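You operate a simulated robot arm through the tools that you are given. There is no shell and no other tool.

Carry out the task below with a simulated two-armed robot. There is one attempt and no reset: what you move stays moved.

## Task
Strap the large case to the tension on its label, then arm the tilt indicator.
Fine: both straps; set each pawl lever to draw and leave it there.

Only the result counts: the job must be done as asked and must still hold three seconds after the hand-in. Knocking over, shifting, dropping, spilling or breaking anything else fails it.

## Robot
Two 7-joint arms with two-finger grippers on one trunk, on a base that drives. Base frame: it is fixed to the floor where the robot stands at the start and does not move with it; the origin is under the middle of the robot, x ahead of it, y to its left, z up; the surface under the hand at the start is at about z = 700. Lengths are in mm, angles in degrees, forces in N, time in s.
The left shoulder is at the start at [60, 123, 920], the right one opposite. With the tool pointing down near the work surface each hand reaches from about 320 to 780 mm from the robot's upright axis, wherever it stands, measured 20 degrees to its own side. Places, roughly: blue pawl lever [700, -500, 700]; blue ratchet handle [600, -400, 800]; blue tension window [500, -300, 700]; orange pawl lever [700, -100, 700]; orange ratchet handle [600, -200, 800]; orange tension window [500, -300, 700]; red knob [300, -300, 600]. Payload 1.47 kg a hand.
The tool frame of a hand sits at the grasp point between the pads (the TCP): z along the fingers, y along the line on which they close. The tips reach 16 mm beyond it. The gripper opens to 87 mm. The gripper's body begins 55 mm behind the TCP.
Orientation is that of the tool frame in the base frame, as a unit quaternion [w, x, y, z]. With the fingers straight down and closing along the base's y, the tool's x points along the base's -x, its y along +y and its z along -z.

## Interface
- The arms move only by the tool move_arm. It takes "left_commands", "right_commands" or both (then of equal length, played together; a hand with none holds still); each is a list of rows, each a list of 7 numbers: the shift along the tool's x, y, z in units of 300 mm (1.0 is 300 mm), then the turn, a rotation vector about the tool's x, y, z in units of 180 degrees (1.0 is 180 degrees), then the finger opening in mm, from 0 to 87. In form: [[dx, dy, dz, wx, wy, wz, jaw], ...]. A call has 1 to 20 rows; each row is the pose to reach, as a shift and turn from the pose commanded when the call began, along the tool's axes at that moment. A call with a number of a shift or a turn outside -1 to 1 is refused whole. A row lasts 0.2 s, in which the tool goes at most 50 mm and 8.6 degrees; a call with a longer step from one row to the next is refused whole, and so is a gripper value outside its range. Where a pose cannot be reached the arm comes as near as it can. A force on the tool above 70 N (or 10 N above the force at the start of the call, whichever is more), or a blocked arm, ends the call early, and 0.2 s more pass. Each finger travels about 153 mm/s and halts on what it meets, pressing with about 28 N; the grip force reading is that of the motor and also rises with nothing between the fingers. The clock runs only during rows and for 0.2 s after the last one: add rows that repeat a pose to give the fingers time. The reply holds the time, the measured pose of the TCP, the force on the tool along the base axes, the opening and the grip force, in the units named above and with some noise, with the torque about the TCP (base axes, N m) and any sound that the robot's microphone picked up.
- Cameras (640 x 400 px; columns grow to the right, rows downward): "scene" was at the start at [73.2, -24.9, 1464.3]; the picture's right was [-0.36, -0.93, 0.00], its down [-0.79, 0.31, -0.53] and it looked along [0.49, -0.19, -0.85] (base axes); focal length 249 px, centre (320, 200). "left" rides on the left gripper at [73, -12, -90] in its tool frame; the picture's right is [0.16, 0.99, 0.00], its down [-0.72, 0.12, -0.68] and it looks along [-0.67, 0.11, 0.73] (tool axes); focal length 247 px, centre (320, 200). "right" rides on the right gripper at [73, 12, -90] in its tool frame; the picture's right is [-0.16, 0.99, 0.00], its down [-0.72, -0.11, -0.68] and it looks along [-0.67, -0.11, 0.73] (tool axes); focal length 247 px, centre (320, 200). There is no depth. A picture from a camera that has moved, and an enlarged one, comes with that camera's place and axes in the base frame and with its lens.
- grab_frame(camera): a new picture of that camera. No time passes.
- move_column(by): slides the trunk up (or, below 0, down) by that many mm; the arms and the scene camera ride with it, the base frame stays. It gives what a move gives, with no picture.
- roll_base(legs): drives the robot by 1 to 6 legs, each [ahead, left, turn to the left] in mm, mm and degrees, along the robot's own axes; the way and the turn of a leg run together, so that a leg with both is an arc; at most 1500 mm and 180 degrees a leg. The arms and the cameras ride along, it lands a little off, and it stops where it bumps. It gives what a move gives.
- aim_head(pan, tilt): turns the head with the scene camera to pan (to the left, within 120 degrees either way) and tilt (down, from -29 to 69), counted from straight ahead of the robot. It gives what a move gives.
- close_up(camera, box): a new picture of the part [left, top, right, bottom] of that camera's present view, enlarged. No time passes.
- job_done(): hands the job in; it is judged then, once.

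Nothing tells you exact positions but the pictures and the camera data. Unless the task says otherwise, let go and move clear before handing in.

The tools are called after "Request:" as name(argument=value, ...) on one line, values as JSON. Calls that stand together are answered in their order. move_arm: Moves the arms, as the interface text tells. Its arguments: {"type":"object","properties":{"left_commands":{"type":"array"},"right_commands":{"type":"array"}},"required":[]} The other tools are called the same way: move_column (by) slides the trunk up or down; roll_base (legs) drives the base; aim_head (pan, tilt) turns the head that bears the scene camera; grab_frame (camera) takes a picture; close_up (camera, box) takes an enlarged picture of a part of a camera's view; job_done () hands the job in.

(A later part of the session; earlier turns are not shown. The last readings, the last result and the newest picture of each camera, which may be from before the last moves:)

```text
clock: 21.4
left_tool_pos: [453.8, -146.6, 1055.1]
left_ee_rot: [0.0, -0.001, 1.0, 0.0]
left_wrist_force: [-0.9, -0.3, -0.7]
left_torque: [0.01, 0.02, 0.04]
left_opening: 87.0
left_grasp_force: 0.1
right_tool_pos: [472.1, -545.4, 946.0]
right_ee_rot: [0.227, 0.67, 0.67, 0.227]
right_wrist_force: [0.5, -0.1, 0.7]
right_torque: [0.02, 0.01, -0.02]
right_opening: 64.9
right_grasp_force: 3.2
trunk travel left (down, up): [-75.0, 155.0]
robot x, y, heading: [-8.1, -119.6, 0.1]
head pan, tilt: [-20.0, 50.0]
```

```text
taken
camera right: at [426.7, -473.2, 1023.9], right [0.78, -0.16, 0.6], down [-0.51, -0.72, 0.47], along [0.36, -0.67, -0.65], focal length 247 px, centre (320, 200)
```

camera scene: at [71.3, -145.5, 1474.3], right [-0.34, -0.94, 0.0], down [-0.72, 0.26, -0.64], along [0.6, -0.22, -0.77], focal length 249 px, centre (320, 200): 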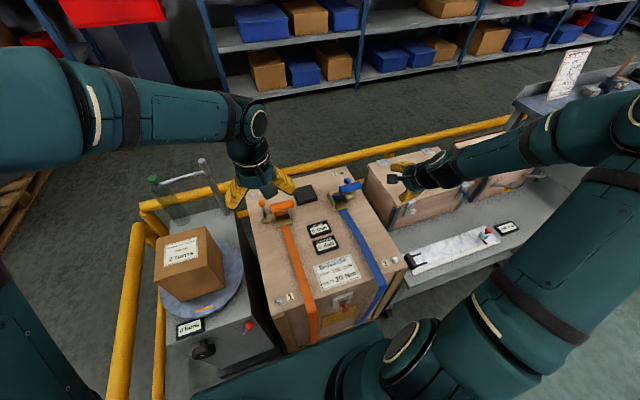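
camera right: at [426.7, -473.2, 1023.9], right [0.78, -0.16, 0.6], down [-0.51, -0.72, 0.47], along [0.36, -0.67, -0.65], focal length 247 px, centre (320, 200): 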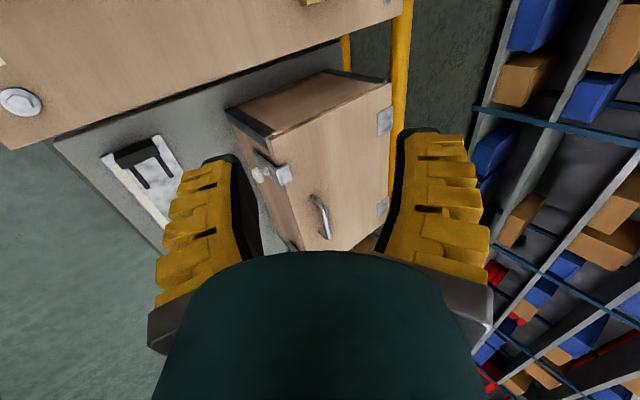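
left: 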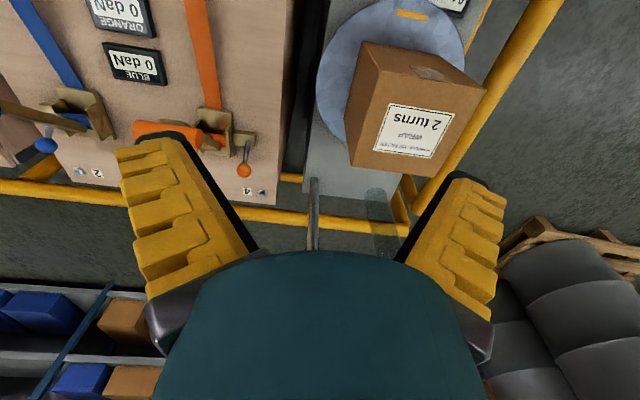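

I've sidestepped safely. Next I'll bring the right hand around the outside of the handle, leaning 20° outward, towards the blue pawl ball.

Request:
move_arm(right_commands=[[-0.01, 0.072, 0.0686, 0.0139, 0.0222, 0, 50], [-0.02, 0.1436, 0.137, 0.0278, 0.0444, 0, 50], [-0.03, 0.215, 0.206, 0.0417, 0.0667, 0, 50], [-0.04, 0.287, 0.274, 0.0556, 0.0889, 0, 50], [-0.05, 0.359, 0.343, 0.0694, 0.1111, 0, 50], [-0.05, 0.359, 0.343, 0.0694, 0.1111, 0, 50]])

Request:
grab_frame(camera="right")

Request:
close_up(camera="scene", box=[250, 120, 450, 260])

```text
clock: 22.8
left_tool_pos: [453.2, -146.9, 1054.7]
left_ee_rot: [0.0, -0.001, 1.0, 0.0]
left_wrist_force: [-0.4, 0.8, 0.6]
left_torque: [-0.01, -0.01, -0.01]
left_opening: 87.0
left_grasp_force: 0.1
right_tool_pos: [619.2, -558.6, 928.7]
right_ee_rot: [0.033, 0.64, 0.72, 0.267]
right_wrist_force: [-0.7, -0.5, 1.0]
right_torque: [0.01, 0.01, -0.01]
right_opening: 55.4
right_grasp_force: 3.8
trunk travel left (down, up): [-75.0, 155.0]
robot x, y, heading: [-7.3, -117.4, 0.4]
head pan, tilt: [-20.0, 50.0]
```

```text
taken
camera right: at [581.5, -521.4, 1032.3], right [0.92, -0.11, 0.38], down [-0.24, -0.92, 0.32], along [0.31, -0.39, -0.87], focal length 247 px, centre (320, 200)
```

right: 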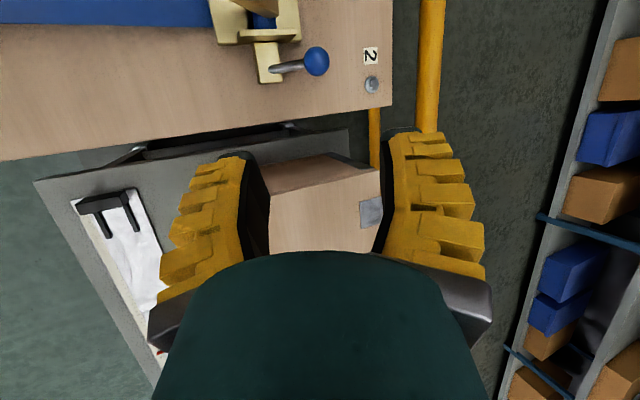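

```text
2.86 times, centred on (350, 190) of scene
camera zoom: at [70.5, -145.3, 1474.5], right [-0.34, -0.94, 0.0], down [-0.72, 0.26, -0.64], along [0.6, -0.22, -0.77], focal length 711 px, centre (234, 229)
```

zoom: 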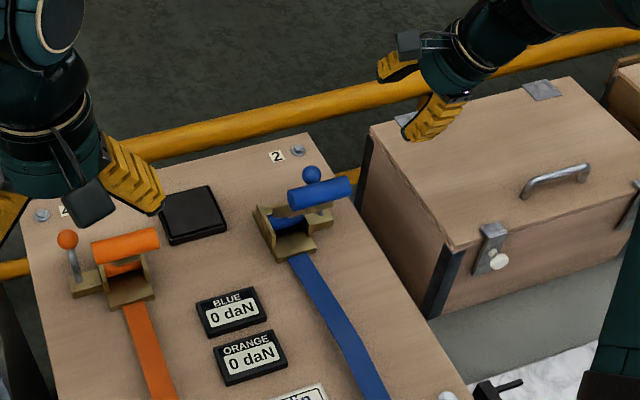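

The ball is confirmed at [694, -487, 755]. The rod would foul a straddling finger, so I'll close the fingers, lower them on the far side of the ball, and pull it back towards me.

Request:
move_arm(right_commands=[[0.009, 0.1, 0.02, 0, 0, 0, 20], [0.009, 0.1, 0.1, 0, 0, 0, 0], [0.009, 0.1, 0.2, 0, 0, 0, 0], [0.009, 0.1, 0.3, 0, 0, 0, 0], [0.009, 0.1, 0.4, 0, 0, 0, 0], [0.009, 0.1, 0.5, 0, 0, 0, 0], [0.009, 0.1, 0.5, 0, 0, 0, 0]])

Request:
grab_frame(camera="right")

Request:
close_up(camera="scene", box=[300, 140, 400, 220])

```text
clock: 24.4
left_tool_pos: [453.1, -147.3, 1056.6]
left_ee_rot: [0.0, -0.001, 1.0, 0.0]
left_wrist_force: [-1.1, -0.2, 0.7]
left_torque: [0.0, 0.0, 0.01]
left_opening: 86.8
left_grasp_force: 0.1
right_tool_pos: [704.1, -505.4, 815.1]
right_ee_rot: [0.035, 0.641, 0.719, 0.267]
right_wrist_force: [-0.6, 0.5, 0.2]
right_torque: [0.01, -0.05, 0.04]
right_opening: 0.0
right_grasp_force: 28.2
trunk travel left (down, up): [-75.0, 155.0]
robot x, y, heading: [-5.2, -120.2, 0.0]
head pan, tilt: [-20.0, 50.0]
```

```text
taken
camera right: at [667.3, -467.7, 918.2], right [0.92, -0.11, 0.38], down [-0.24, -0.92, 0.32], along [0.31, -0.39, -0.87], focal length 247 px, centre (320, 200)
```

right: 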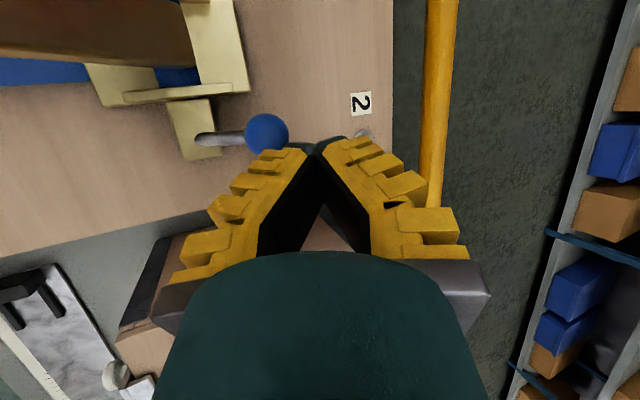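

```text
5.00 times, centred on (350, 180) of scene
camera zoom: at [70.9, -145.5, 1474.4], right [-0.34, -0.94, 0.0], down [-0.72, 0.26, -0.64], along [0.6, -0.22, -0.77], focal length 1245 px, centre (170, 300)
```

zoom: 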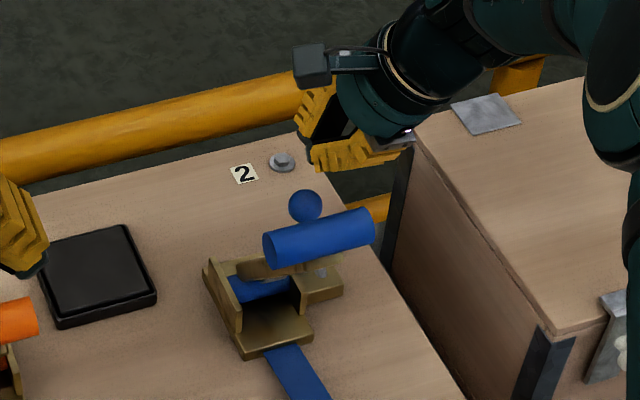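

The fingers are just beyond the ball. I'll lower them 46 mm, then pull towards me halfway.

Request:
move_arm(right_commands=[[0, 0, 0.08, 0, 0, 0, 0], [0, 0, 0.155, 0, 0, 0, 0], [0, 0, 0.155, 0, 0, 0, 0]])

Request:
grab_frame(camera="right")

Request:
close_up(camera="scene", box=[300, 140, 400, 220])

```text
clock: 25.2
left_tool_pos: [454.2, -147.6, 1055.9]
left_ee_rot: [0.001, -0.001, 1.0, 0.0]
left_wrist_force: [-0.1, 0.1, -0.3]
left_torque: [0.05, 0.01, 0.01]
left_opening: 86.9
left_grasp_force: 0.0
right_tool_pos: [725.9, -490.4, 777.5]
right_ee_rot: [0.037, 0.64, 0.719, 0.268]
right_wrist_force: [7.3, -4.1, 12.9]
right_torque: [-0.03, 0.11, 0.09]
right_opening: 0.0
right_grasp_force: 26.9
trunk travel left (down, up): [-75.0, 155.0]
robot x, y, heading: [-9.4, -119.6, 0.3]
head pan, tilt: [-20.0, 50.0]
```

```text
taken
camera right: at [687.2, -452.5, 880.0], right [0.92, -0.11, 0.38], down [-0.24, -0.91, 0.32], along [0.31, -0.39, -0.87], focal length 247 px, centre (320, 200)
```

right: 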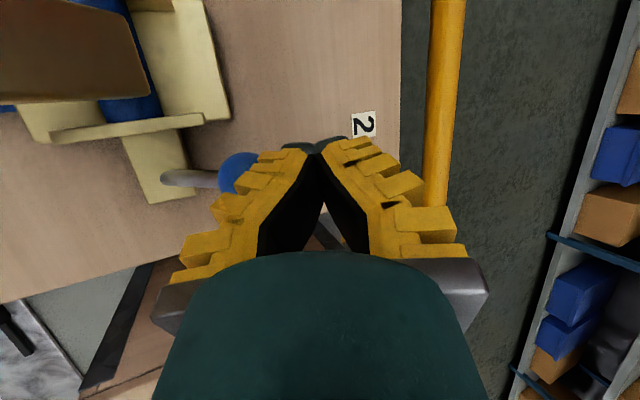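

```text
5.00 times, centred on (350, 180) of scene
camera zoom: at [70.8, -145.3, 1474.5], right [-0.34, -0.94, 0.0], down [-0.72, 0.26, -0.64], along [0.6, -0.22, -0.77], focal length 1245 px, centre (170, 300)
```

zoom: 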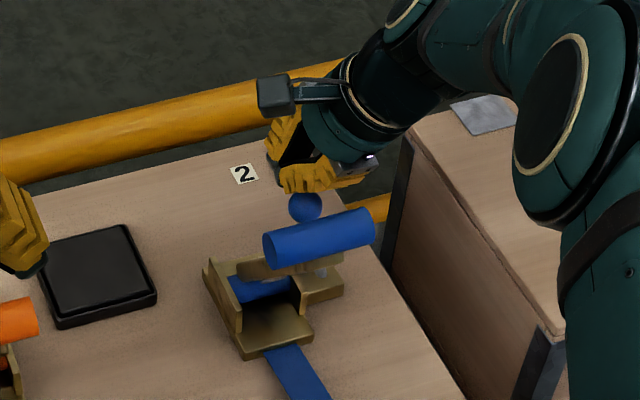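

There's light contact with the ball. I'll pull it back along its arc now.

Request:
move_arm(right_commands=[[0.015, -0.026, -0.038, 0.0139, 0, 0, 0], [0.03, -0.053, -0.077, 0.0278, 0, 0, 0], [0.041, -0.08, -0.1, 0.0417, 0, 0, 0], [0.052, -0.11, -0.131, 0.0556, 0, 0, 0], [0.052, -0.11, -0.131, 0.0556, 0, 0, 0]])

Request:
grab_frame(camera="right")

Request:
close_up(camera="scene", box=[300, 140, 400, 220])

```text
clock: 26.4
left_tool_pos: [454.0, -145.9, 1055.3]
left_ee_rot: [0.001, -0.001, 1.0, -0.001]
left_wrist_force: [-0.3, -0.1, 0.5]
left_torque: [-0.01, -0.04, 0.01]
left_opening: 87.0
left_grasp_force: 0.1
right_tool_pos: [673.0, -489.2, 799.6]
right_ee_rot: [-0.023, 0.641, 0.74, 0.201]
right_wrist_force: [0.5, 3.9, 15.9]
right_torque: [0.03, 0.3, -0.08]
right_opening: 0.0
right_grasp_force: 26.6
trunk travel left (down, up): [-75.0, 155.0]
robot x, y, heading: [-8.3, -121.8, 0.2]
head pan, tilt: [-20.0, 50.0]
```

```text
taken
camera right: at [651.9, -449.3, 905.7], right [0.97, -0.05, 0.22], down [-0.13, -0.91, 0.38], along [0.18, -0.4, -0.9], focal length 247 px, centre (320, 200)
```

right: 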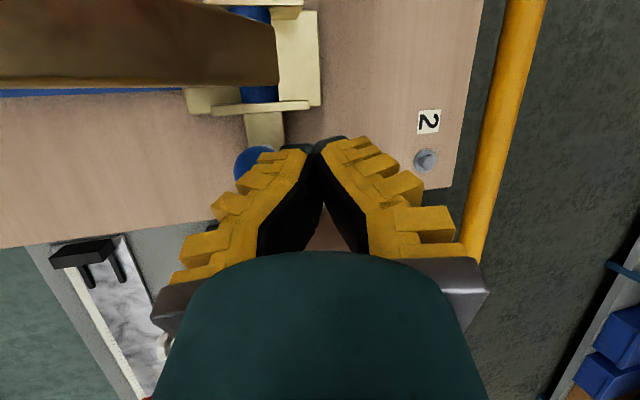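

```text
5.00 times, centred on (350, 180) of scene
camera zoom: at [69.7, -144.2, 1474.4], right [-0.34, -0.94, 0.0], down [-0.72, 0.26, -0.64], along [0.61, -0.22, -0.77], focal length 1245 px, centre (170, 300)
```

zoom: 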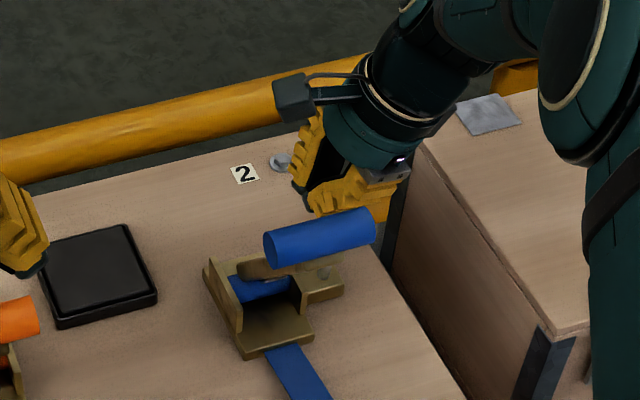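

The lever is about upright, with the ball near x=645. I'll continue towards me until it meets its stop.

Request:
move_arm(right_commands=[[0.007, -0.038, -0.009, 0.0139, 0, 0, 0], [0.012, -0.078, -0.012, 0.0278, 0, 0, 0], [0.016, -0.119, -0.012, 0.0417, 0, 0, 0], [0.018, -0.162, -0.005, 0.0556, 0, 0, 0], [0.019, -0.214, 0.009, 0.0694, 0, 0, 0], [0.019, -0.214, 0.009, 0.0694, 0, 0, 0]])

Request:
grab_frame(camera="right")

Request:
close_up(camera="scene", box=[300, 140, 400, 220])

```text
clock: 27.8
left_tool_pos: [454.5, -146.4, 1055.1]
left_ee_rot: [0.0, -0.001, 1.0, 0.0]
left_wrist_force: [-0.1, -0.1, -0.3]
left_torque: [-0.01, 0.02, 0.01]
left_opening: 87.3
left_grasp_force: 0.0
right_tool_pos: [621.5, -492.7, 788.7]
right_ee_rot: [-0.08, 0.635, 0.758, 0.125]
right_wrist_force: [34.4, -12.9, 42.9]
right_torque: [-0.22, -0.69, -0.14]
right_opening: 1.0
right_grasp_force: 27.3
trunk travel left (down, up): [-75.0, 155.0]
robot x, y, heading: [-8.8, -118.3, 0.2]
head pan, tilt: [-20.0, 50.0]
```

```text
taken
camera right: at [616.6, -448.5, 896.5], right [1.0, 0.01, 0.04], down [-0.01, -0.9, 0.44], along [0.04, -0.44, -0.9], focal length 247 px, centre (320, 200)
```

right: 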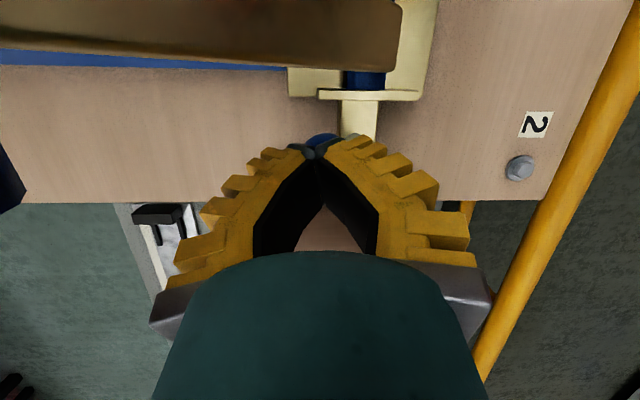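

```text
5.00 times, centred on (350, 180) of scene
camera zoom: at [71.0, -144.5, 1474.7], right [-0.34, -0.94, 0.0], down [-0.72, 0.26, -0.64], along [0.6, -0.22, -0.77], focal length 1245 px, centre (170, 300)
```

zoom: 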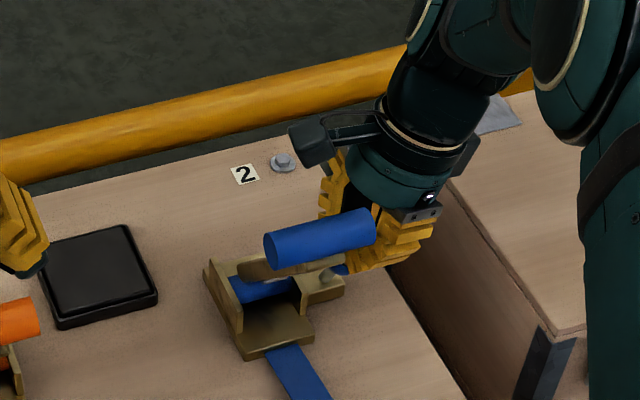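

The fingers ended up on top of the ball, pressing against something firm. I'll lift off and look at where the lever sits.

Request:
move_arm(right_commands=[[0, 0, -0.07, 0, 0, 0, 0], [0, 0, -0.15, 0, 0, 0, 0], [0, 0.1, -0.3, 0, 0, 0, 0], [0, 0.2, -0.4, 0, 0, 0, 0], [0, 0.2, -0.4, 0, 0, 0, 0]])

Request:
grab_frame(camera="right")

Request:
close_up(camera="scene", box=[300, 140, 400, 220])

```text
refused: row 3 steps farther than a row can; nothing moved
```

```text
taken
camera right: at [616.6, -448.5, 896.5], right [1.0, 0.01, 0.04], down [-0.01, -0.9, 0.44], along [0.04, -0.44, -0.9], focal length 247 px, centre (320, 200)
```

right: 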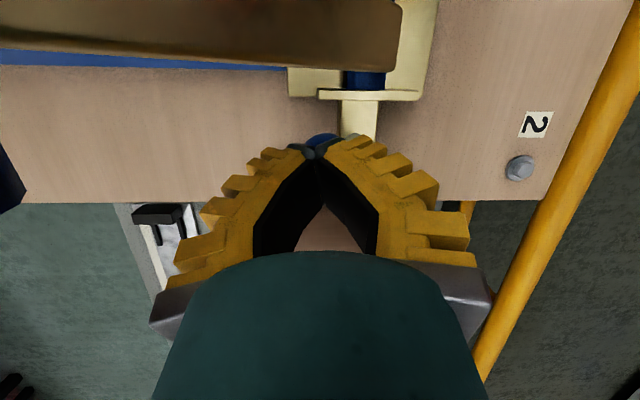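

```text
5.00 times, centred on (350, 180) of scene
camera zoom: at [71.0, -144.5, 1474.7], right [-0.34, -0.94, 0.0], down [-0.72, 0.26, -0.64], along [0.6, -0.22, -0.77], focal length 1245 px, centre (170, 300)
```

zoom: 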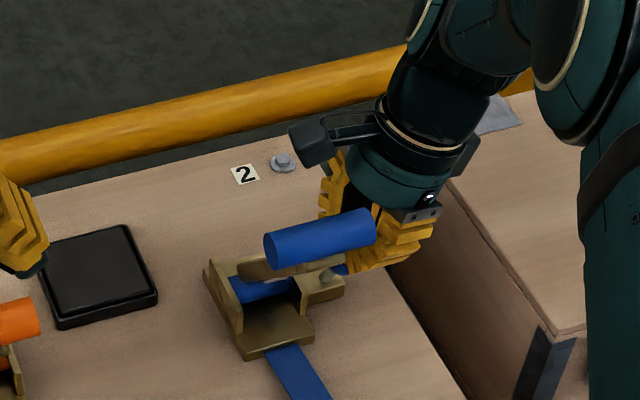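

That step was too long, so I'll lift off in smaller ones.

Request:
move_arm(right_commands=[[0, 0.01, -0.07, 0, 0, 0, 0], [0, 0.05, -0.17, 0, 0, 0, 0], [0, 0.12, -0.28, 0, 0, 0, 0], [0, 0.2, -0.38, 0, 0, 0, 0], [0, 0.2, -0.38, 0, 0, 0, 0]])

Request:
grab_frame(camera="right")

Request:
close_up(camera="scene", box=[300, 140, 400, 220])

```text
clock: 29.0
left_tool_pos: [453.2, -147.9, 1055.2]
left_ee_rot: [0.0, -0.001, 1.0, 0.0]
left_wrist_force: [-0.7, 0.1, 0.0]
left_torque: [0.03, 0.01, -0.01]
left_opening: 87.1
left_grasp_force: 0.1
right_tool_pos: [669.5, -514.2, 894.0]
right_ee_rot: [-0.091, 0.636, 0.757, 0.121]
right_wrist_force: [0.3, 0.3, 0.3]
right_torque: [0.01, 0.02, -0.02]
right_opening: 0.0
right_grasp_force: 27.5
trunk travel left (down, up): [-75.0, 155.0]
robot x, y, heading: [-10.3, -118.9, -0.0]
head pan, tilt: [-20.0, 50.0]
```

```text
taken
camera right: at [667.3, -470.5, 1001.8], right [1.0, 0.01, 0.02], down [0.0, -0.9, 0.43], along [0.02, -0.43, -0.9], focal length 247 px, centre (320, 200)
```

right: 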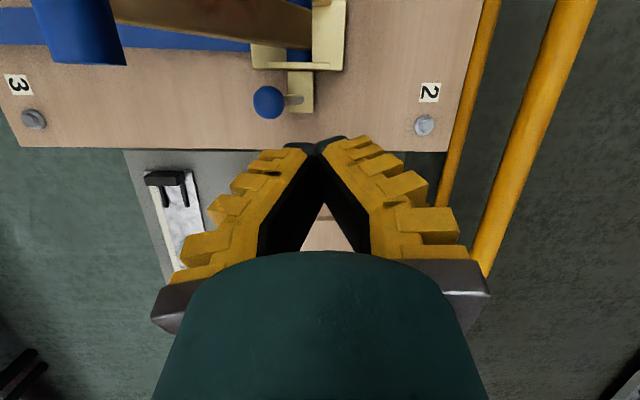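

```text
5.00 times, centred on (350, 180) of scene
camera zoom: at [71.1, -145.5, 1474.4], right [-0.34, -0.94, 0.0], down [-0.72, 0.26, -0.64], along [0.6, -0.22, -0.77], focal length 1245 px, centre (170, 300)
```

zoom: 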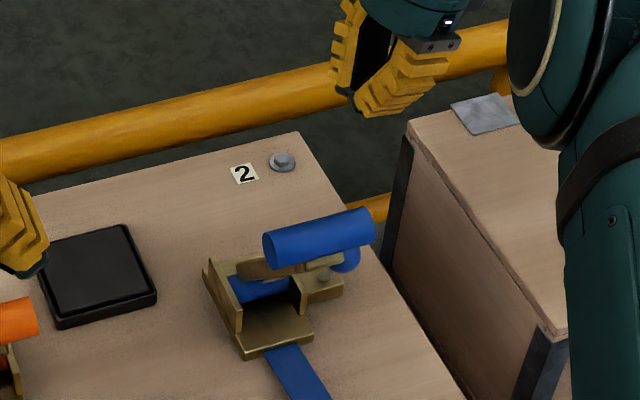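

The blue pawl lever now leans towards me (ball at x≈624). I'll bring the hand back to the blue handle and test a pull.

Request:
move_arm(right_commands=[[0.055, -0.072, -0.112, 0, 0, 0, 0], [0.111, -0.145, -0.225, -0.03, -0.0216, 0.0057, 20], [0.197, -0.223, -0.204, -0.061, -0.0431, 0.0113, 60], [0.284, -0.301, -0.183, -0.091, -0.0647, 0.017, 60], [0.353, -0.375, -0.15, -0.121, -0.0862, 0.0226, 60], [0.423, -0.45, -0.116, -0.1515, -0.1078, 0.0283, 60], [0.423, -0.45, -0.116, -0.1515, -0.1078, 0.0283, 60]])

Request:
grab_frame(camera="right")

Request:
close_up(camera="scene", box=[240, 140, 440, 280])

```text
clock: 30.6
left_tool_pos: [453.9, -148.3, 1055.0]
left_ee_rot: [0.0, 0.0, 1.0, 0.0]
left_wrist_force: [0.8, 0.3, 0.3]
left_torque: [0.06, -0.01, -0.01]
left_opening: 86.9
left_grasp_force: 0.1
right_tool_pos: [514.0, -426.6, 955.1]
right_ee_rot: [0.184, 0.682, 0.684, 0.183]
right_wrist_force: [0.3, 0.0, 0.2]
right_torque: [0.01, -0.03, 0.01]
right_opening: 64.8
right_grasp_force: 3.4
trunk travel left (down, up): [-75.0, 155.0]
robot x, y, heading: [-11.6, -120.6, -0.1]
head pan, tilt: [-20.0, 50.0]
```

```text
taken
camera right: at [479.6, -354.2, 1038.4], right [0.86, -0.16, 0.49], down [-0.44, -0.72, 0.53], along [0.27, -0.67, -0.69], focal length 247 px, centre (320, 200)
```

right: 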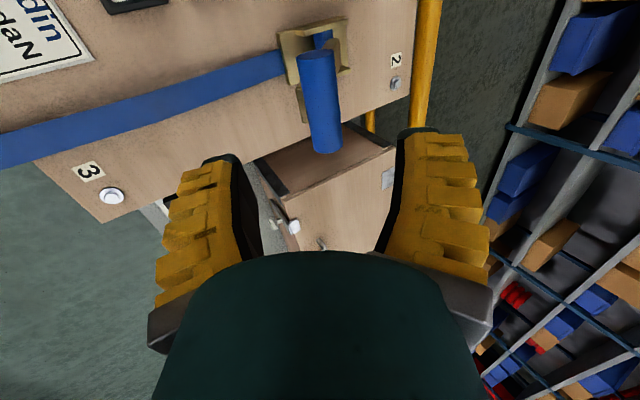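

```text
2.86 times, centred on (340, 210) of scene
camera zoom: at [71.7, -145.9, 1474.3], right [-0.34, -0.94, 0.0], down [-0.72, 0.26, -0.64], along [0.6, -0.22, -0.77], focal length 711 px, centre (263, 171)
```

zoom: 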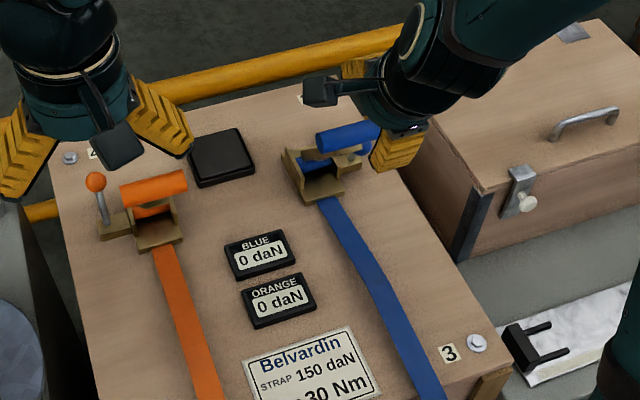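

Aligned again. I'll grip the blue handle and pull it 15° in the first instance.

Request:
move_arm(right_commands=[[0, 0, 0.12, 0, 0, 0, 60], [0, 0, 0.24, 0, 0, 0, 60], [0, 0, 0.343, 0, 0, 0, 60], [0, 0, 0.343, 0, 0, 0, 15], [0, 0, 0.343, 0, 0, 0, 15], [0, 0, 0.343, 0, 0, 0, 15]])

Request:
move_arm(right_commands=[[0, -0.0709, 0.0046, -0.0417, 0, 0, 15], [0, -0.1405, 0.0185, -0.0833, 0, 0, 15], [0, -0.1405, 0.0185, -0.0833, 0, 0, 15]])

Request:
close_up(camera="scene", box=[240, 140, 440, 280])

Request:
grab_frame(camera="right")

```text
clock: 32.0
left_tool_pos: [455.4, -147.7, 1055.2]
left_ee_rot: [0.001, -0.001, 1.0, 0.001]
left_wrist_force: [0.1, -0.2, -0.1]
left_torque: [0.02, 0.0, -0.01]
left_opening: 87.2
left_grasp_force: 0.0
right_tool_pos: [564.7, -427.5, 862.8]
right_ee_rot: [0.181, 0.683, 0.684, 0.182]
right_wrist_force: [-3.5, -1.2, -17.1]
right_torque: [-0.07, 0.22, -0.18]
right_opening: 27.1
right_grasp_force: 30.2
trunk travel left (down, up): [-75.0, 155.0]
robot x, y, heading: [-12.5, -119.9, -0.2]
head pan, tilt: [-20.0, 50.0]
```

```text
clock: 32.8
left_tool_pos: [457.6, -146.4, 1052.8]
left_ee_rot: [-0.002, -0.001, 1.0, 0.0]
left_wrist_force: [-0.9, -0.7, 0.0]
left_torque: [0.0, 0.0, 0.0]
left_opening: 87.0
left_grasp_force: 0.1
right_tool_pos: [536.0, -427.5, 838.0]
right_ee_rot: [0.27, 0.652, 0.654, 0.272]
right_wrist_force: [27.8, 2.1, -22.4]
right_torque: [-0.13, 0.1, -0.16]
right_opening: 24.9
right_grasp_force: 30.4
trunk travel left (down, up): [-75.0, 155.0]
robot x, y, heading: [-8.6, -118.2, 0.3]
head pan, tilt: [-20.0, 50.0]
```

```text
2.86 times, centred on (340, 210) of scene
camera zoom: at [76.2, -146.1, 1474.0], right [-0.34, -0.94, 0.0], down [-0.72, 0.26, -0.64], along [0.6, -0.22, -0.77], focal length 711 px, centre (263, 171)
```

zoom: 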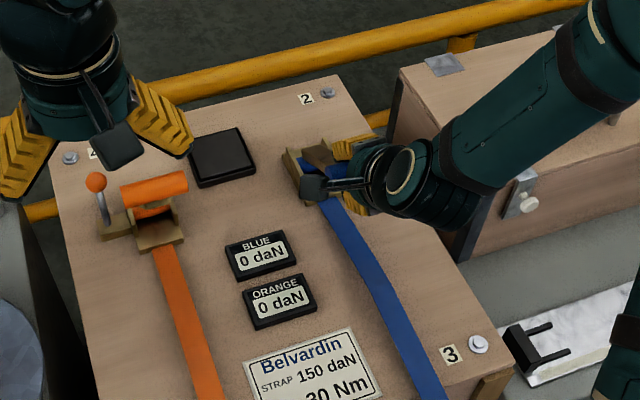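

```text
taken
camera right: at [480.8, -354.4, 910.2], right [0.7, -0.16, 0.7], down [-0.56, -0.73, 0.4], along [0.45, -0.67, -0.59], focal length 247 px, centre (320, 200)
```

right: 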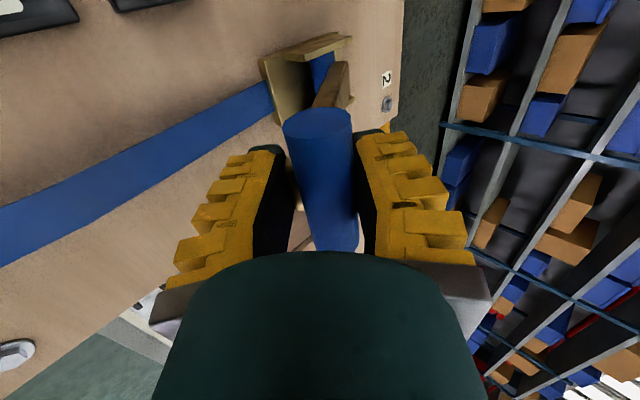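

No change yet; there may be slack. I'll pull on down to about 75°.

Request:
move_arm(right_commands=[[0, -0.0709, -0.006, -0.0417, 0, 0, 15], [0, -0.1405, 0.0085, -0.0833, 0, 0, 15], [0, -0.2078, 0.0313, -0.125, 0, 0, 15], [0, -0.2715, 0.0628, -0.1667, 0, 0, 15], [0, -0.2715, 0.0628, -0.1667, 0, 0, 15]])

Request:
close_up(camera="scene", box=[240, 140, 440, 280])

Request:
grab_frame(camera="right")

```text
clock: 34.0
left_tool_pos: [452.8, -147.8, 1055.8]
left_ee_rot: [0.0, -0.002, 1.0, -0.001]
left_wrist_force: [-0.1, 0.4, -0.1]
left_torque: [0.01, -0.02, 0.0]
left_opening: 87.1
left_grasp_force: 0.0
right_tool_pos: [487.5, -427.3, 769.9]
right_ee_rot: [0.431, 0.56, 0.561, 0.431]
right_wrist_force: [-4.7, -0.3, 3.0]
right_torque: [0.0, -0.04, -0.03]
right_opening: 22.6
right_grasp_force: 5.8
trunk travel left (down, up): [-75.0, 155.0]
robot x, y, heading: [-8.6, -119.1, 0.2]
head pan, tilt: [-20.0, 50.0]
```

```text
2.86 times, centred on (340, 210) of scene
camera zoom: at [70.6, -145.3, 1474.5], right [-0.34, -0.94, 0.0], down [-0.72, 0.26, -0.64], along [0.6, -0.22, -0.77], focal length 711 px, centre (263, 171)
```

zoom: 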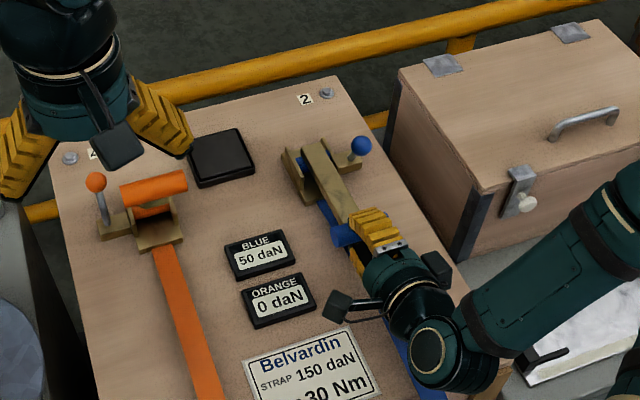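

```text
taken
camera right: at [404.4, -355.5, 803.9], right [0.25, -0.16, 0.95], down [-0.69, -0.73, 0.06], along [0.68, -0.67, -0.29], focal length 247 px, centre (320, 200)
```

right: 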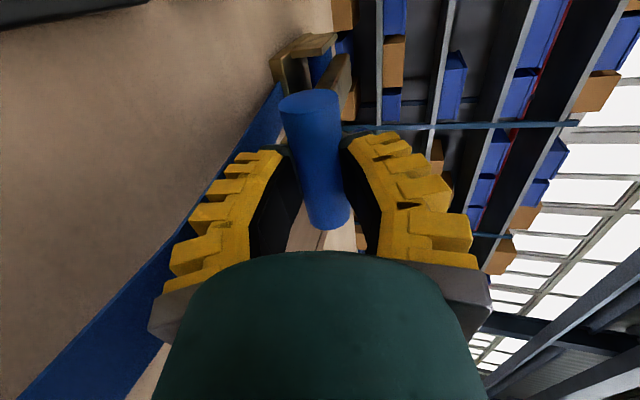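

The blue window reads 50 daN, so draw is the lever leaning towards me and the pull stroke tensions. I'll return the handle for the next stroke.

Request:
move_arm(right_commands=[[0, 0.0709, 0.0046, 0.0417, 0, 0, 15], [0, 0.1405, 0.0185, 0.0833, 0, 0, 15], [0, 0.2078, 0.0413, 0.125, 0, 0, 15], [0, 0.2715, 0.0728, 0.1667, 0, 0, 15], [0, 0.3306, 0.1122, 0.2083, 0, 0, 15], [0, 0.384, 0.159, 0.25, 0, 0, 15], [0, 0.384, 0.159, 0.25, 0, 0, 15]])

Request:
close_up(camera="scene", box=[240, 140, 440, 280])

Request:
grab_frame(camera="right")

```text
clock: 35.6
left_tool_pos: [448.2, -146.9, 1057.9]
left_ee_rot: [0.003, -0.001, 1.0, 0.0]
left_wrist_force: [0.4, -0.4, -0.3]
left_torque: [-0.03, 0.0, 0.01]
left_opening: 87.2
left_grasp_force: 0.1
right_tool_pos: [559.6, -427.7, 873.7]
right_ee_rot: [0.186, 0.681, 0.683, 0.186]
right_wrist_force: [-35.1, -2.7, 48.5]
right_torque: [0.55, 0.14, 0.25]
right_opening: 41.6
right_grasp_force: 30.0
trunk travel left (down, up): [-75.0, 155.0]
robot x, y, heading: [-10.2, -118.9, 0.1]
head pan, tilt: [-20.0, 50.0]
```

```text
2.86 times, centred on (340, 210) of scene
camera zoom: at [63.5, -143.8, 1475.0], right [-0.34, -0.94, 0.0], down [-0.72, 0.26, -0.65], along [0.61, -0.22, -0.76], focal length 711 px, centre (263, 171)
```

zoom: 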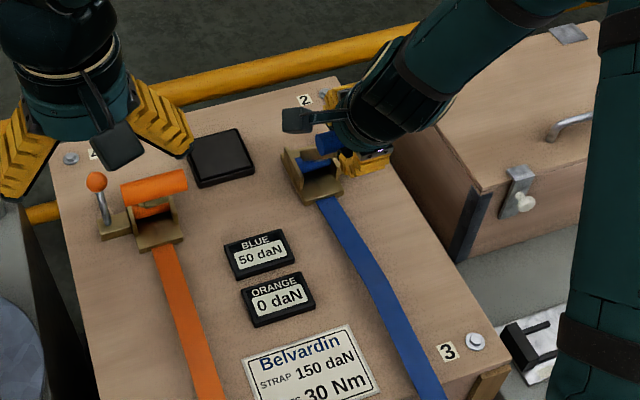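

```text
taken
camera right: at [524.8, -355.0, 956.8], right [0.85, -0.16, 0.5], down [-0.44, -0.72, 0.53], along [0.28, -0.67, -0.69], focal length 247 px, centre (320, 200)
```

right: 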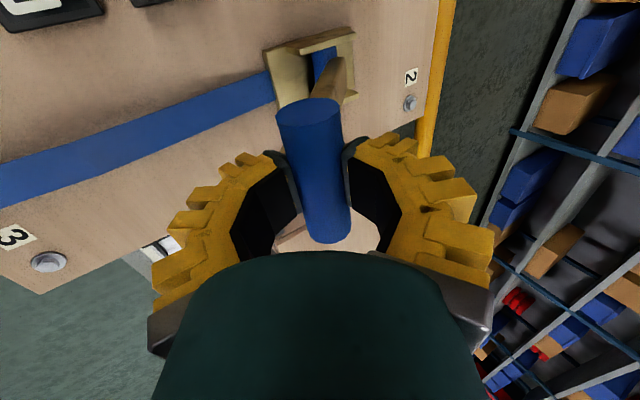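

Blue holds at 50 daN with the handle back at its stop. Second pull: I'll go part way, read it, then finish.

Request:
move_arm(right_commands=[[0, -0.0709, 0.0046, -0.0417, 0, 0, 15], [0, -0.1405, 0.0185, -0.0833, 0, 0, 15], [0, -0.2078, 0.0413, -0.125, 0, 0, 15], [0, -0.2078, 0.0413, -0.125, 0, 0, 15]])

Request:
close_up(camera="scene", box=[240, 140, 440, 280])

Request:
grab_frame(camera="right")

```text
clock: 36.6
left_tool_pos: [451.7, -146.2, 1056.3]
left_ee_rot: [0.002, -0.001, 1.0, 0.0]
left_wrist_force: [-1.1, -0.1, 0.7]
left_torque: [0.01, -0.01, 0.05]
left_opening: 87.0
left_grasp_force: 0.1
right_tool_pos: [513.2, -427.7, 827.4]
right_ee_rot: [0.313, 0.633, 0.634, 0.315]
right_wrist_force: [-31.1, -0.2, 19.2]
right_torque: [0.25, 0.03, -0.14]
right_opening: 35.2
right_grasp_force: 30.4
trunk travel left (down, up): [-75.0, 155.0]
robot x, y, heading: [-7.0, -120.6, 0.0]
head pan, tilt: [-20.0, 50.0]
```

```text
2.86 times, centred on (340, 210) of scene
camera zoom: at [66.7, -144.7, 1474.7], right [-0.34, -0.94, 0.0], down [-0.72, 0.26, -0.65], along [0.61, -0.22, -0.76], focal length 711 px, centre (263, 171)
```

zoom: 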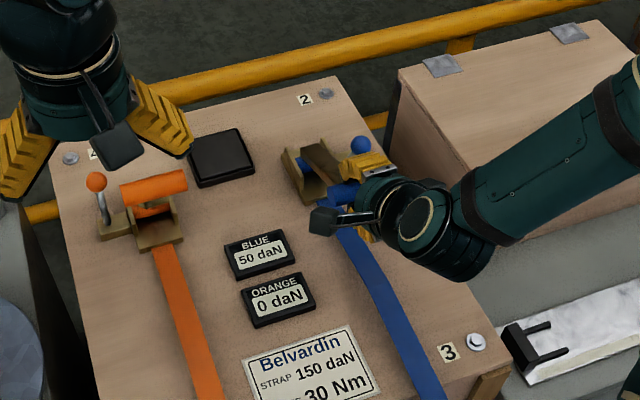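

```text
taken
camera right: at [449.4, -354.9, 891.6], right [0.6, -0.16, 0.79], down [-0.61, -0.73, 0.32], along [0.52, -0.67, -0.53], focal length 247 px, centre (320, 200)
```

right: 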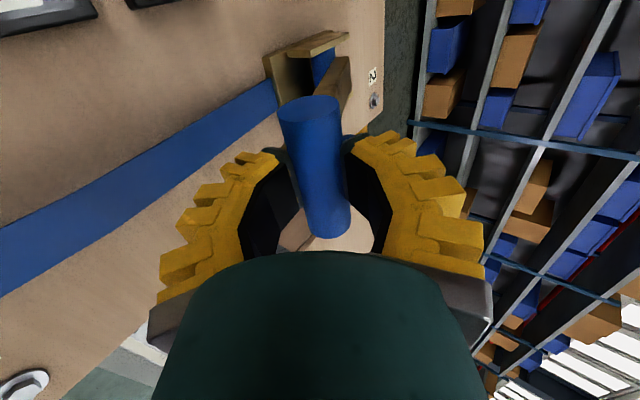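

Still 50 at mid-stroke. I'll finish the stroke to 75°.

Request:
move_arm(right_commands=[[0, -0.0709, 0.0096, -0.0417, 0, 0, 15], [0, -0.1405, 0.0245, -0.0833, 0, 0, 15], [0, -0.2078, 0.0473, -0.125, 0, 0, 15], [0, -0.2078, 0.0473, -0.125, 0, 0, 15]])

Request:
close_up(camera="scene", box=[240, 140, 440, 280])

Request:
grab_frame(camera="right")

```text
clock: 37.6
left_tool_pos: [452.0, -146.8, 1056.3]
left_ee_rot: [0.001, -0.001, 1.0, 0.0]
left_wrist_force: [0.2, 0.9, -0.5]
left_torque: [0.04, 0.0, -0.03]
left_opening: 86.7
left_grasp_force: 0.1
right_tool_pos: [487.5, -427.0, 768.8]
right_ee_rot: [0.43, 0.56, 0.561, 0.432]
right_wrist_force: [-30.4, 0.2, 5.8]
right_torque: [-0.01, 0.03, -0.21]
right_opening: 19.0
right_grasp_force: 30.0
trunk travel left (down, up): [-75.0, 155.0]
robot x, y, heading: [-9.6, -117.6, -0.1]
head pan, tilt: [-20.0, 50.0]
```

```text
2.86 times, centred on (340, 210) of scene
camera zoom: at [67.9, -145.3, 1474.6], right [-0.34, -0.94, 0.0], down [-0.72, 0.26, -0.64], along [0.61, -0.22, -0.76], focal length 711 px, centre (263, 171)
```

zoom: 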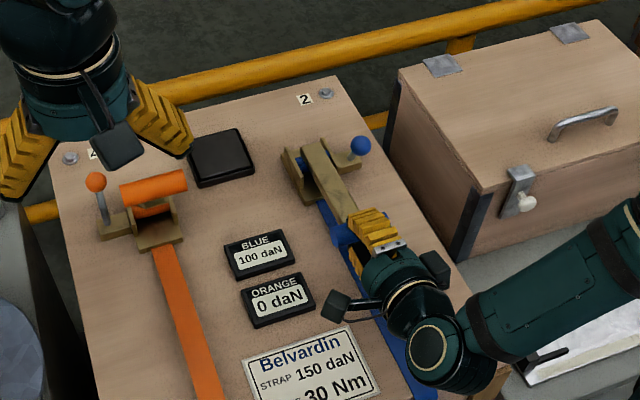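

```text
taken
camera right: at [404.4, -354.6, 803.6], right [0.25, -0.16, 0.95], down [-0.69, -0.73, 0.06], along [0.68, -0.67, -0.29], focal length 247 px, centre (320, 200)
```

right: 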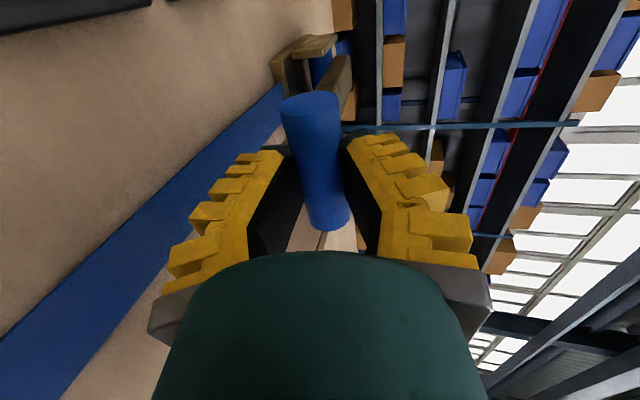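

Blue reads 100 daN, so each full stroke adds 50. From the pictures the handle radius is nearer 149 about a pivot at z≈741, and my grip has crept to the fingertips. I'll reseat the grip and return along the corrected arc.

Request:
move_arm(right_commands=[[0, 0, 0, 0, 0, 0, 45], [0, 0, 0.017, 0, 0, 0, 45], [0, 0, 0.035, 0, 0, 0, 45], [0, 0, 0.035, 0, 0, 0, 15], [0, 0, 0.035, 0, 0, 0, 15], [0, 0, 0.035, 0, 0, 0, 15]])

Request:
grab_frame(camera="right")

```text
clock: 39.0
left_tool_pos: [454.0, -148.0, 1054.3]
left_ee_rot: [0.0, -0.001, 1.0, 0.0]
left_wrist_force: [0.0, -0.5, 0.4]
left_torque: [-0.02, 0.0, 0.0]
left_opening: 87.0
left_grasp_force: 0.0
right_tool_pos: [499.8, -427.6, 764.7]
right_ee_rot: [0.43, 0.56, 0.561, 0.432]
right_wrist_force: [-3.2, -1.6, 1.8]
right_torque: [0.0, 0.15, -0.01]
right_opening: 27.5
right_grasp_force: 29.9
trunk travel left (down, up): [-75.0, 155.0]
robot x, y, heading: [-9.4, -119.6, -0.1]
head pan, tilt: [-20.0, 50.0]
```

```text
taken
camera right: at [416.8, -355.4, 799.9], right [0.26, -0.16, 0.95], down [-0.69, -0.73, 0.06], along [0.68, -0.67, -0.29], focal length 247 px, centre (320, 200)
```

right: 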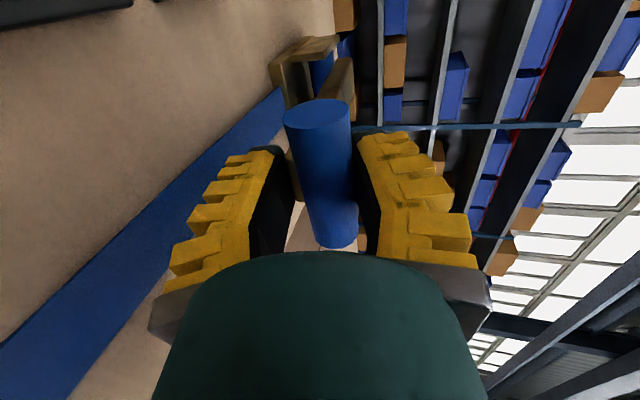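

The grip is centred now and forces are low. Returning the handle along the corrected arc.

Request:
move_arm(right_commands=[[0, 0.0647, -0.003, 0.0422, 0, 0, 15], [0, 0.133, 0.003, 0.0867, 0, 0, 15], [0, 0.1993, 0.018, 0.1311, 0, 0, 15], [0, 0.2633, 0.0427, 0.1756, 0, 0, 15], [0, 0.323, 0.0757, 0.22, 0, 0, 15], [0, 0.371, 0.1113, 0.2589, 0, 0, 15], [0, 0.384, 0.1223, 0.265, 0, 0, 15], [0, 0.384, 0.1223, 0.265, 0, 0, 15]])

Request:
close_up(camera="scene", box=[240, 140, 440, 280])

Request:
grab_frame(camera="right")

```text
clock: 40.8
left_tool_pos: [451.5, -147.8, 1055.4]
left_ee_rot: [0.001, -0.001, 1.0, -0.001]
left_wrist_force: [-0.2, -0.3, 0.5]
left_torque: [0.02, -0.02, 0.01]
left_opening: 86.9
left_grasp_force: 0.1
right_tool_pos: [563.7, -427.1, 866.7]
right_ee_rot: [0.165, 0.687, 0.688, 0.166]
right_wrist_force: [-21.8, -1.3, 0.1]
right_torque: [0.22, 0.21, 0.08]
right_opening: 31.3
right_grasp_force: 30.1
trunk travel left (down, up): [-75.0, 155.0]
robot x, y, heading: [-6.5, -118.3, -0.2]
head pan, tilt: [-20.0, 50.0]
```

```text
2.86 times, centred on (340, 210) of scene
camera zoom: at [68.7, -145.8, 1474.4], right [-0.34, -0.94, 0.0], down [-0.72, 0.26, -0.64], along [0.61, -0.22, -0.77], focal length 711 px, centre (263, 171)
```

zoom: 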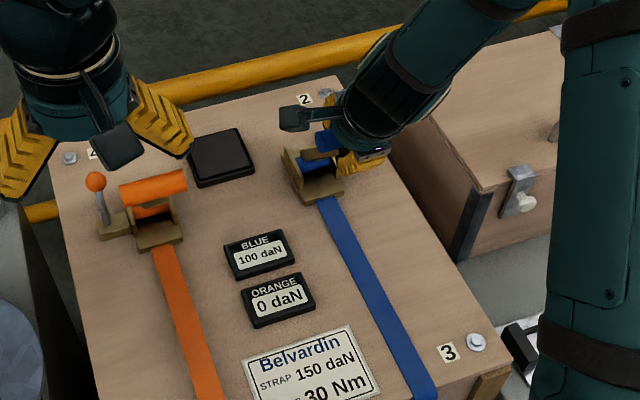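

```text
taken
camera right: at [532.6, -355.3, 952.2], right [0.88, -0.16, 0.45], down [-0.41, -0.73, 0.55], along [0.24, -0.67, -0.7], focal length 247 px, centre (320, 200)
```

right: 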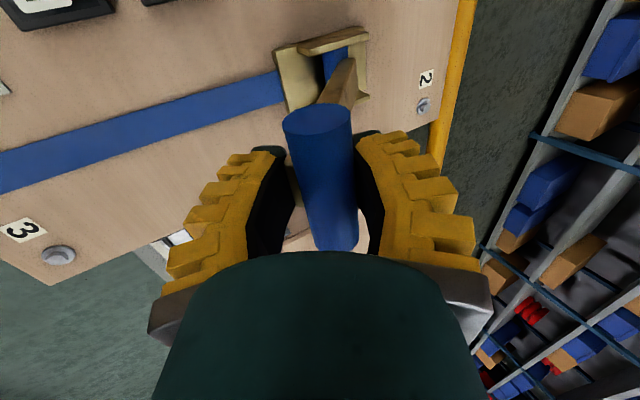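

Blue holds at 100. Third pull: I'll go to about 72° first and read it.

Request:
move_arm(right_commands=[[0, -0.059, 0.0097, -0.0389, 0, 0, 15], [0, -0.1243, 0.0293, -0.0833, 0, 0, 15], [0, -0.1867, 0.058, -0.1278, 0, 0, 15], [0, -0.2443, 0.095, -0.1722, 0, 0, 15], [0, -0.296, 0.1397, -0.2167, 0, 0, 15], [0, -0.296, 0.1397, -0.2167, 0, 0, 15]])

Request:
close_up(camera="scene", box=[240, 140, 440, 280])

```text
clock: 42.2
left_tool_pos: [455.4, -147.7, 1054.0]
left_ee_rot: [-0.001, -0.001, 1.0, 0.0]
left_wrist_force: [-1.0, -0.1, 0.5]
left_torque: [-0.01, -0.03, 0.03]
left_opening: 87.2
left_grasp_force: 0.0
right_tool_pos: [506.8, -426.0, 789.1]
right_ee_rot: [0.387, 0.59, 0.593, 0.387]
right_wrist_force: [14.4, 4.9, -2.4]
right_torque: [0.04, 0.03, -0.2]
right_opening: 25.3
right_grasp_force: 30.1
trunk travel left (down, up): [-75.0, 155.0]
robot x, y, heading: [-10.4, -117.7, 0.0]
head pan, tilt: [-20.0, 50.0]
```

```text
2.86 times, centred on (340, 210) of scene
camera zoom: at [73.0, -145.2, 1474.3], right [-0.34, -0.94, 0.0], down [-0.72, 0.26, -0.64], along [0.6, -0.22, -0.77], focal length 711 px, centre (263, 171)
```

zoom: 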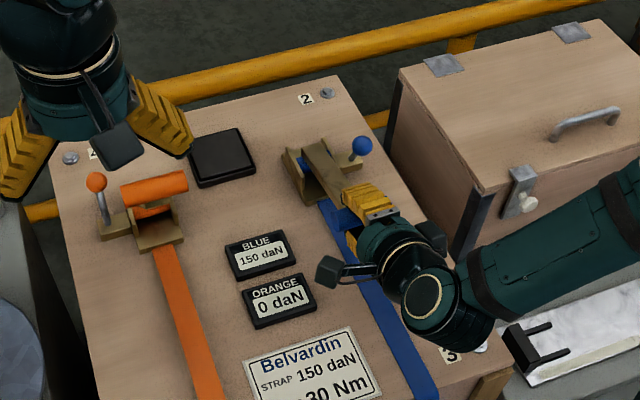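

Blue reads 150 daN. I'll release the handle here, back off, and confirm the reading holds.

Request:
move_arm(right_commands=[[0, 0, 0, 0, 0, 0, 60], [0, 0, 0, 0, 0, 0, 60], [0, 0, -0.13, 0, 0, 0, 60], [0, 0, -0.27, 0, 0, 0, 60], [0, 0, -0.4, 0, 0, 0, 60], [0, 0, -0.4, 0, 0, 0, 60]])

Request:
close_up(camera="scene", box=[240, 140, 440, 280])

Request:
grab_frame(camera="right")

Request:
grab_frame(camera="left")

Request:
grab_frame(camera="scene")

```text
clock: 43.6
left_tool_pos: [453.7, -147.8, 1054.7]
left_ee_rot: [0.0, -0.001, 1.0, 0.0]
left_wrist_force: [-0.6, 0.4, 0.5]
left_torque: [0.02, -0.01, 0.0]
left_opening: 87.0
left_grasp_force: 0.1
right_tool_pos: [400.6, -432.6, 835.6]
right_ee_rot: [0.386, 0.59, 0.593, 0.388]
right_wrist_force: [-0.6, -0.1, 0.1]
right_torque: [0.0, 0.04, 0.0]
right_opening: 64.5
right_grasp_force: 3.5
right hand out of reach, approached as far as the arm can: row 5, 6
trunk travel left (down, up): [-75.0, 155.0]
robot x, y, heading: [-9.3, -119.9, -0.0]
head pan, tilt: [-20.0, 50.0]
```

```text
2.86 times, centred on (340, 210) of scene
camera zoom: at [71.5, -145.3, 1474.3], right [-0.34, -0.94, 0.0], down [-0.72, 0.26, -0.64], along [0.6, -0.22, -0.77], focal length 711 px, centre (263, 171)
```

zoom: 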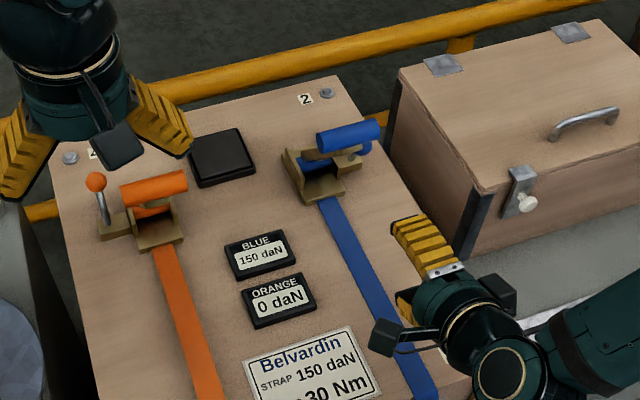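

```text
taken
camera right: at [323.1, -359.7, 881.3], right [0.4, -0.16, 0.9], down [-0.67, -0.73, 0.17], along [0.63, -0.67, -0.39], focal length 247 px, centre (320, 200)
```

right: 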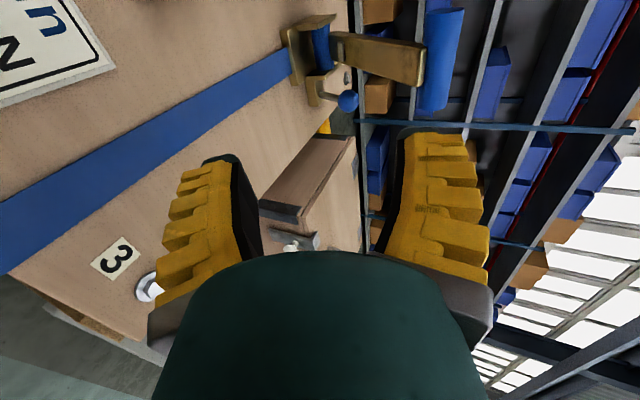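

```text
taken
camera left: at [382.3, -158.7, 1144.3], right [-0.16, 0.99, 0.0], down [0.72, 0.12, 0.68], along [0.67, 0.11, -0.73], focal length 247 px, centre (320, 200)
```

left: 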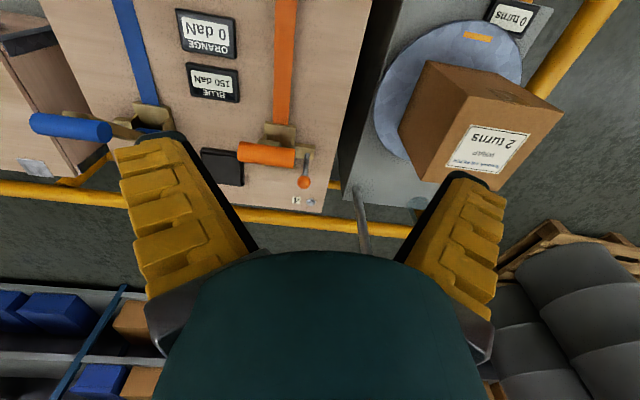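

```text
taken
camera scene: at [71.5, -145.3, 1474.3], right [-0.34, -0.94, 0.0], down [-0.72, 0.26, -0.64], along [0.6, -0.22, -0.77], focal length 249 px, centre (320, 200)
```

scene: 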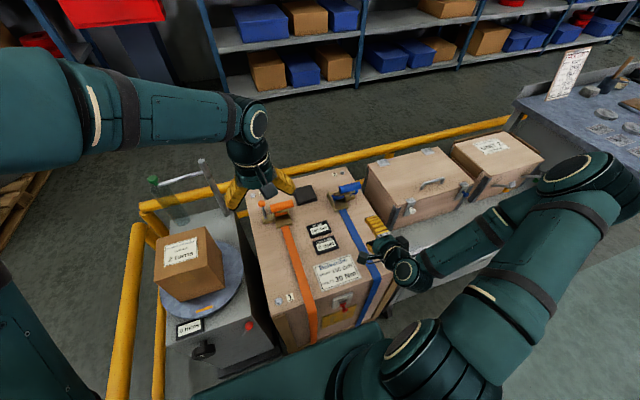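

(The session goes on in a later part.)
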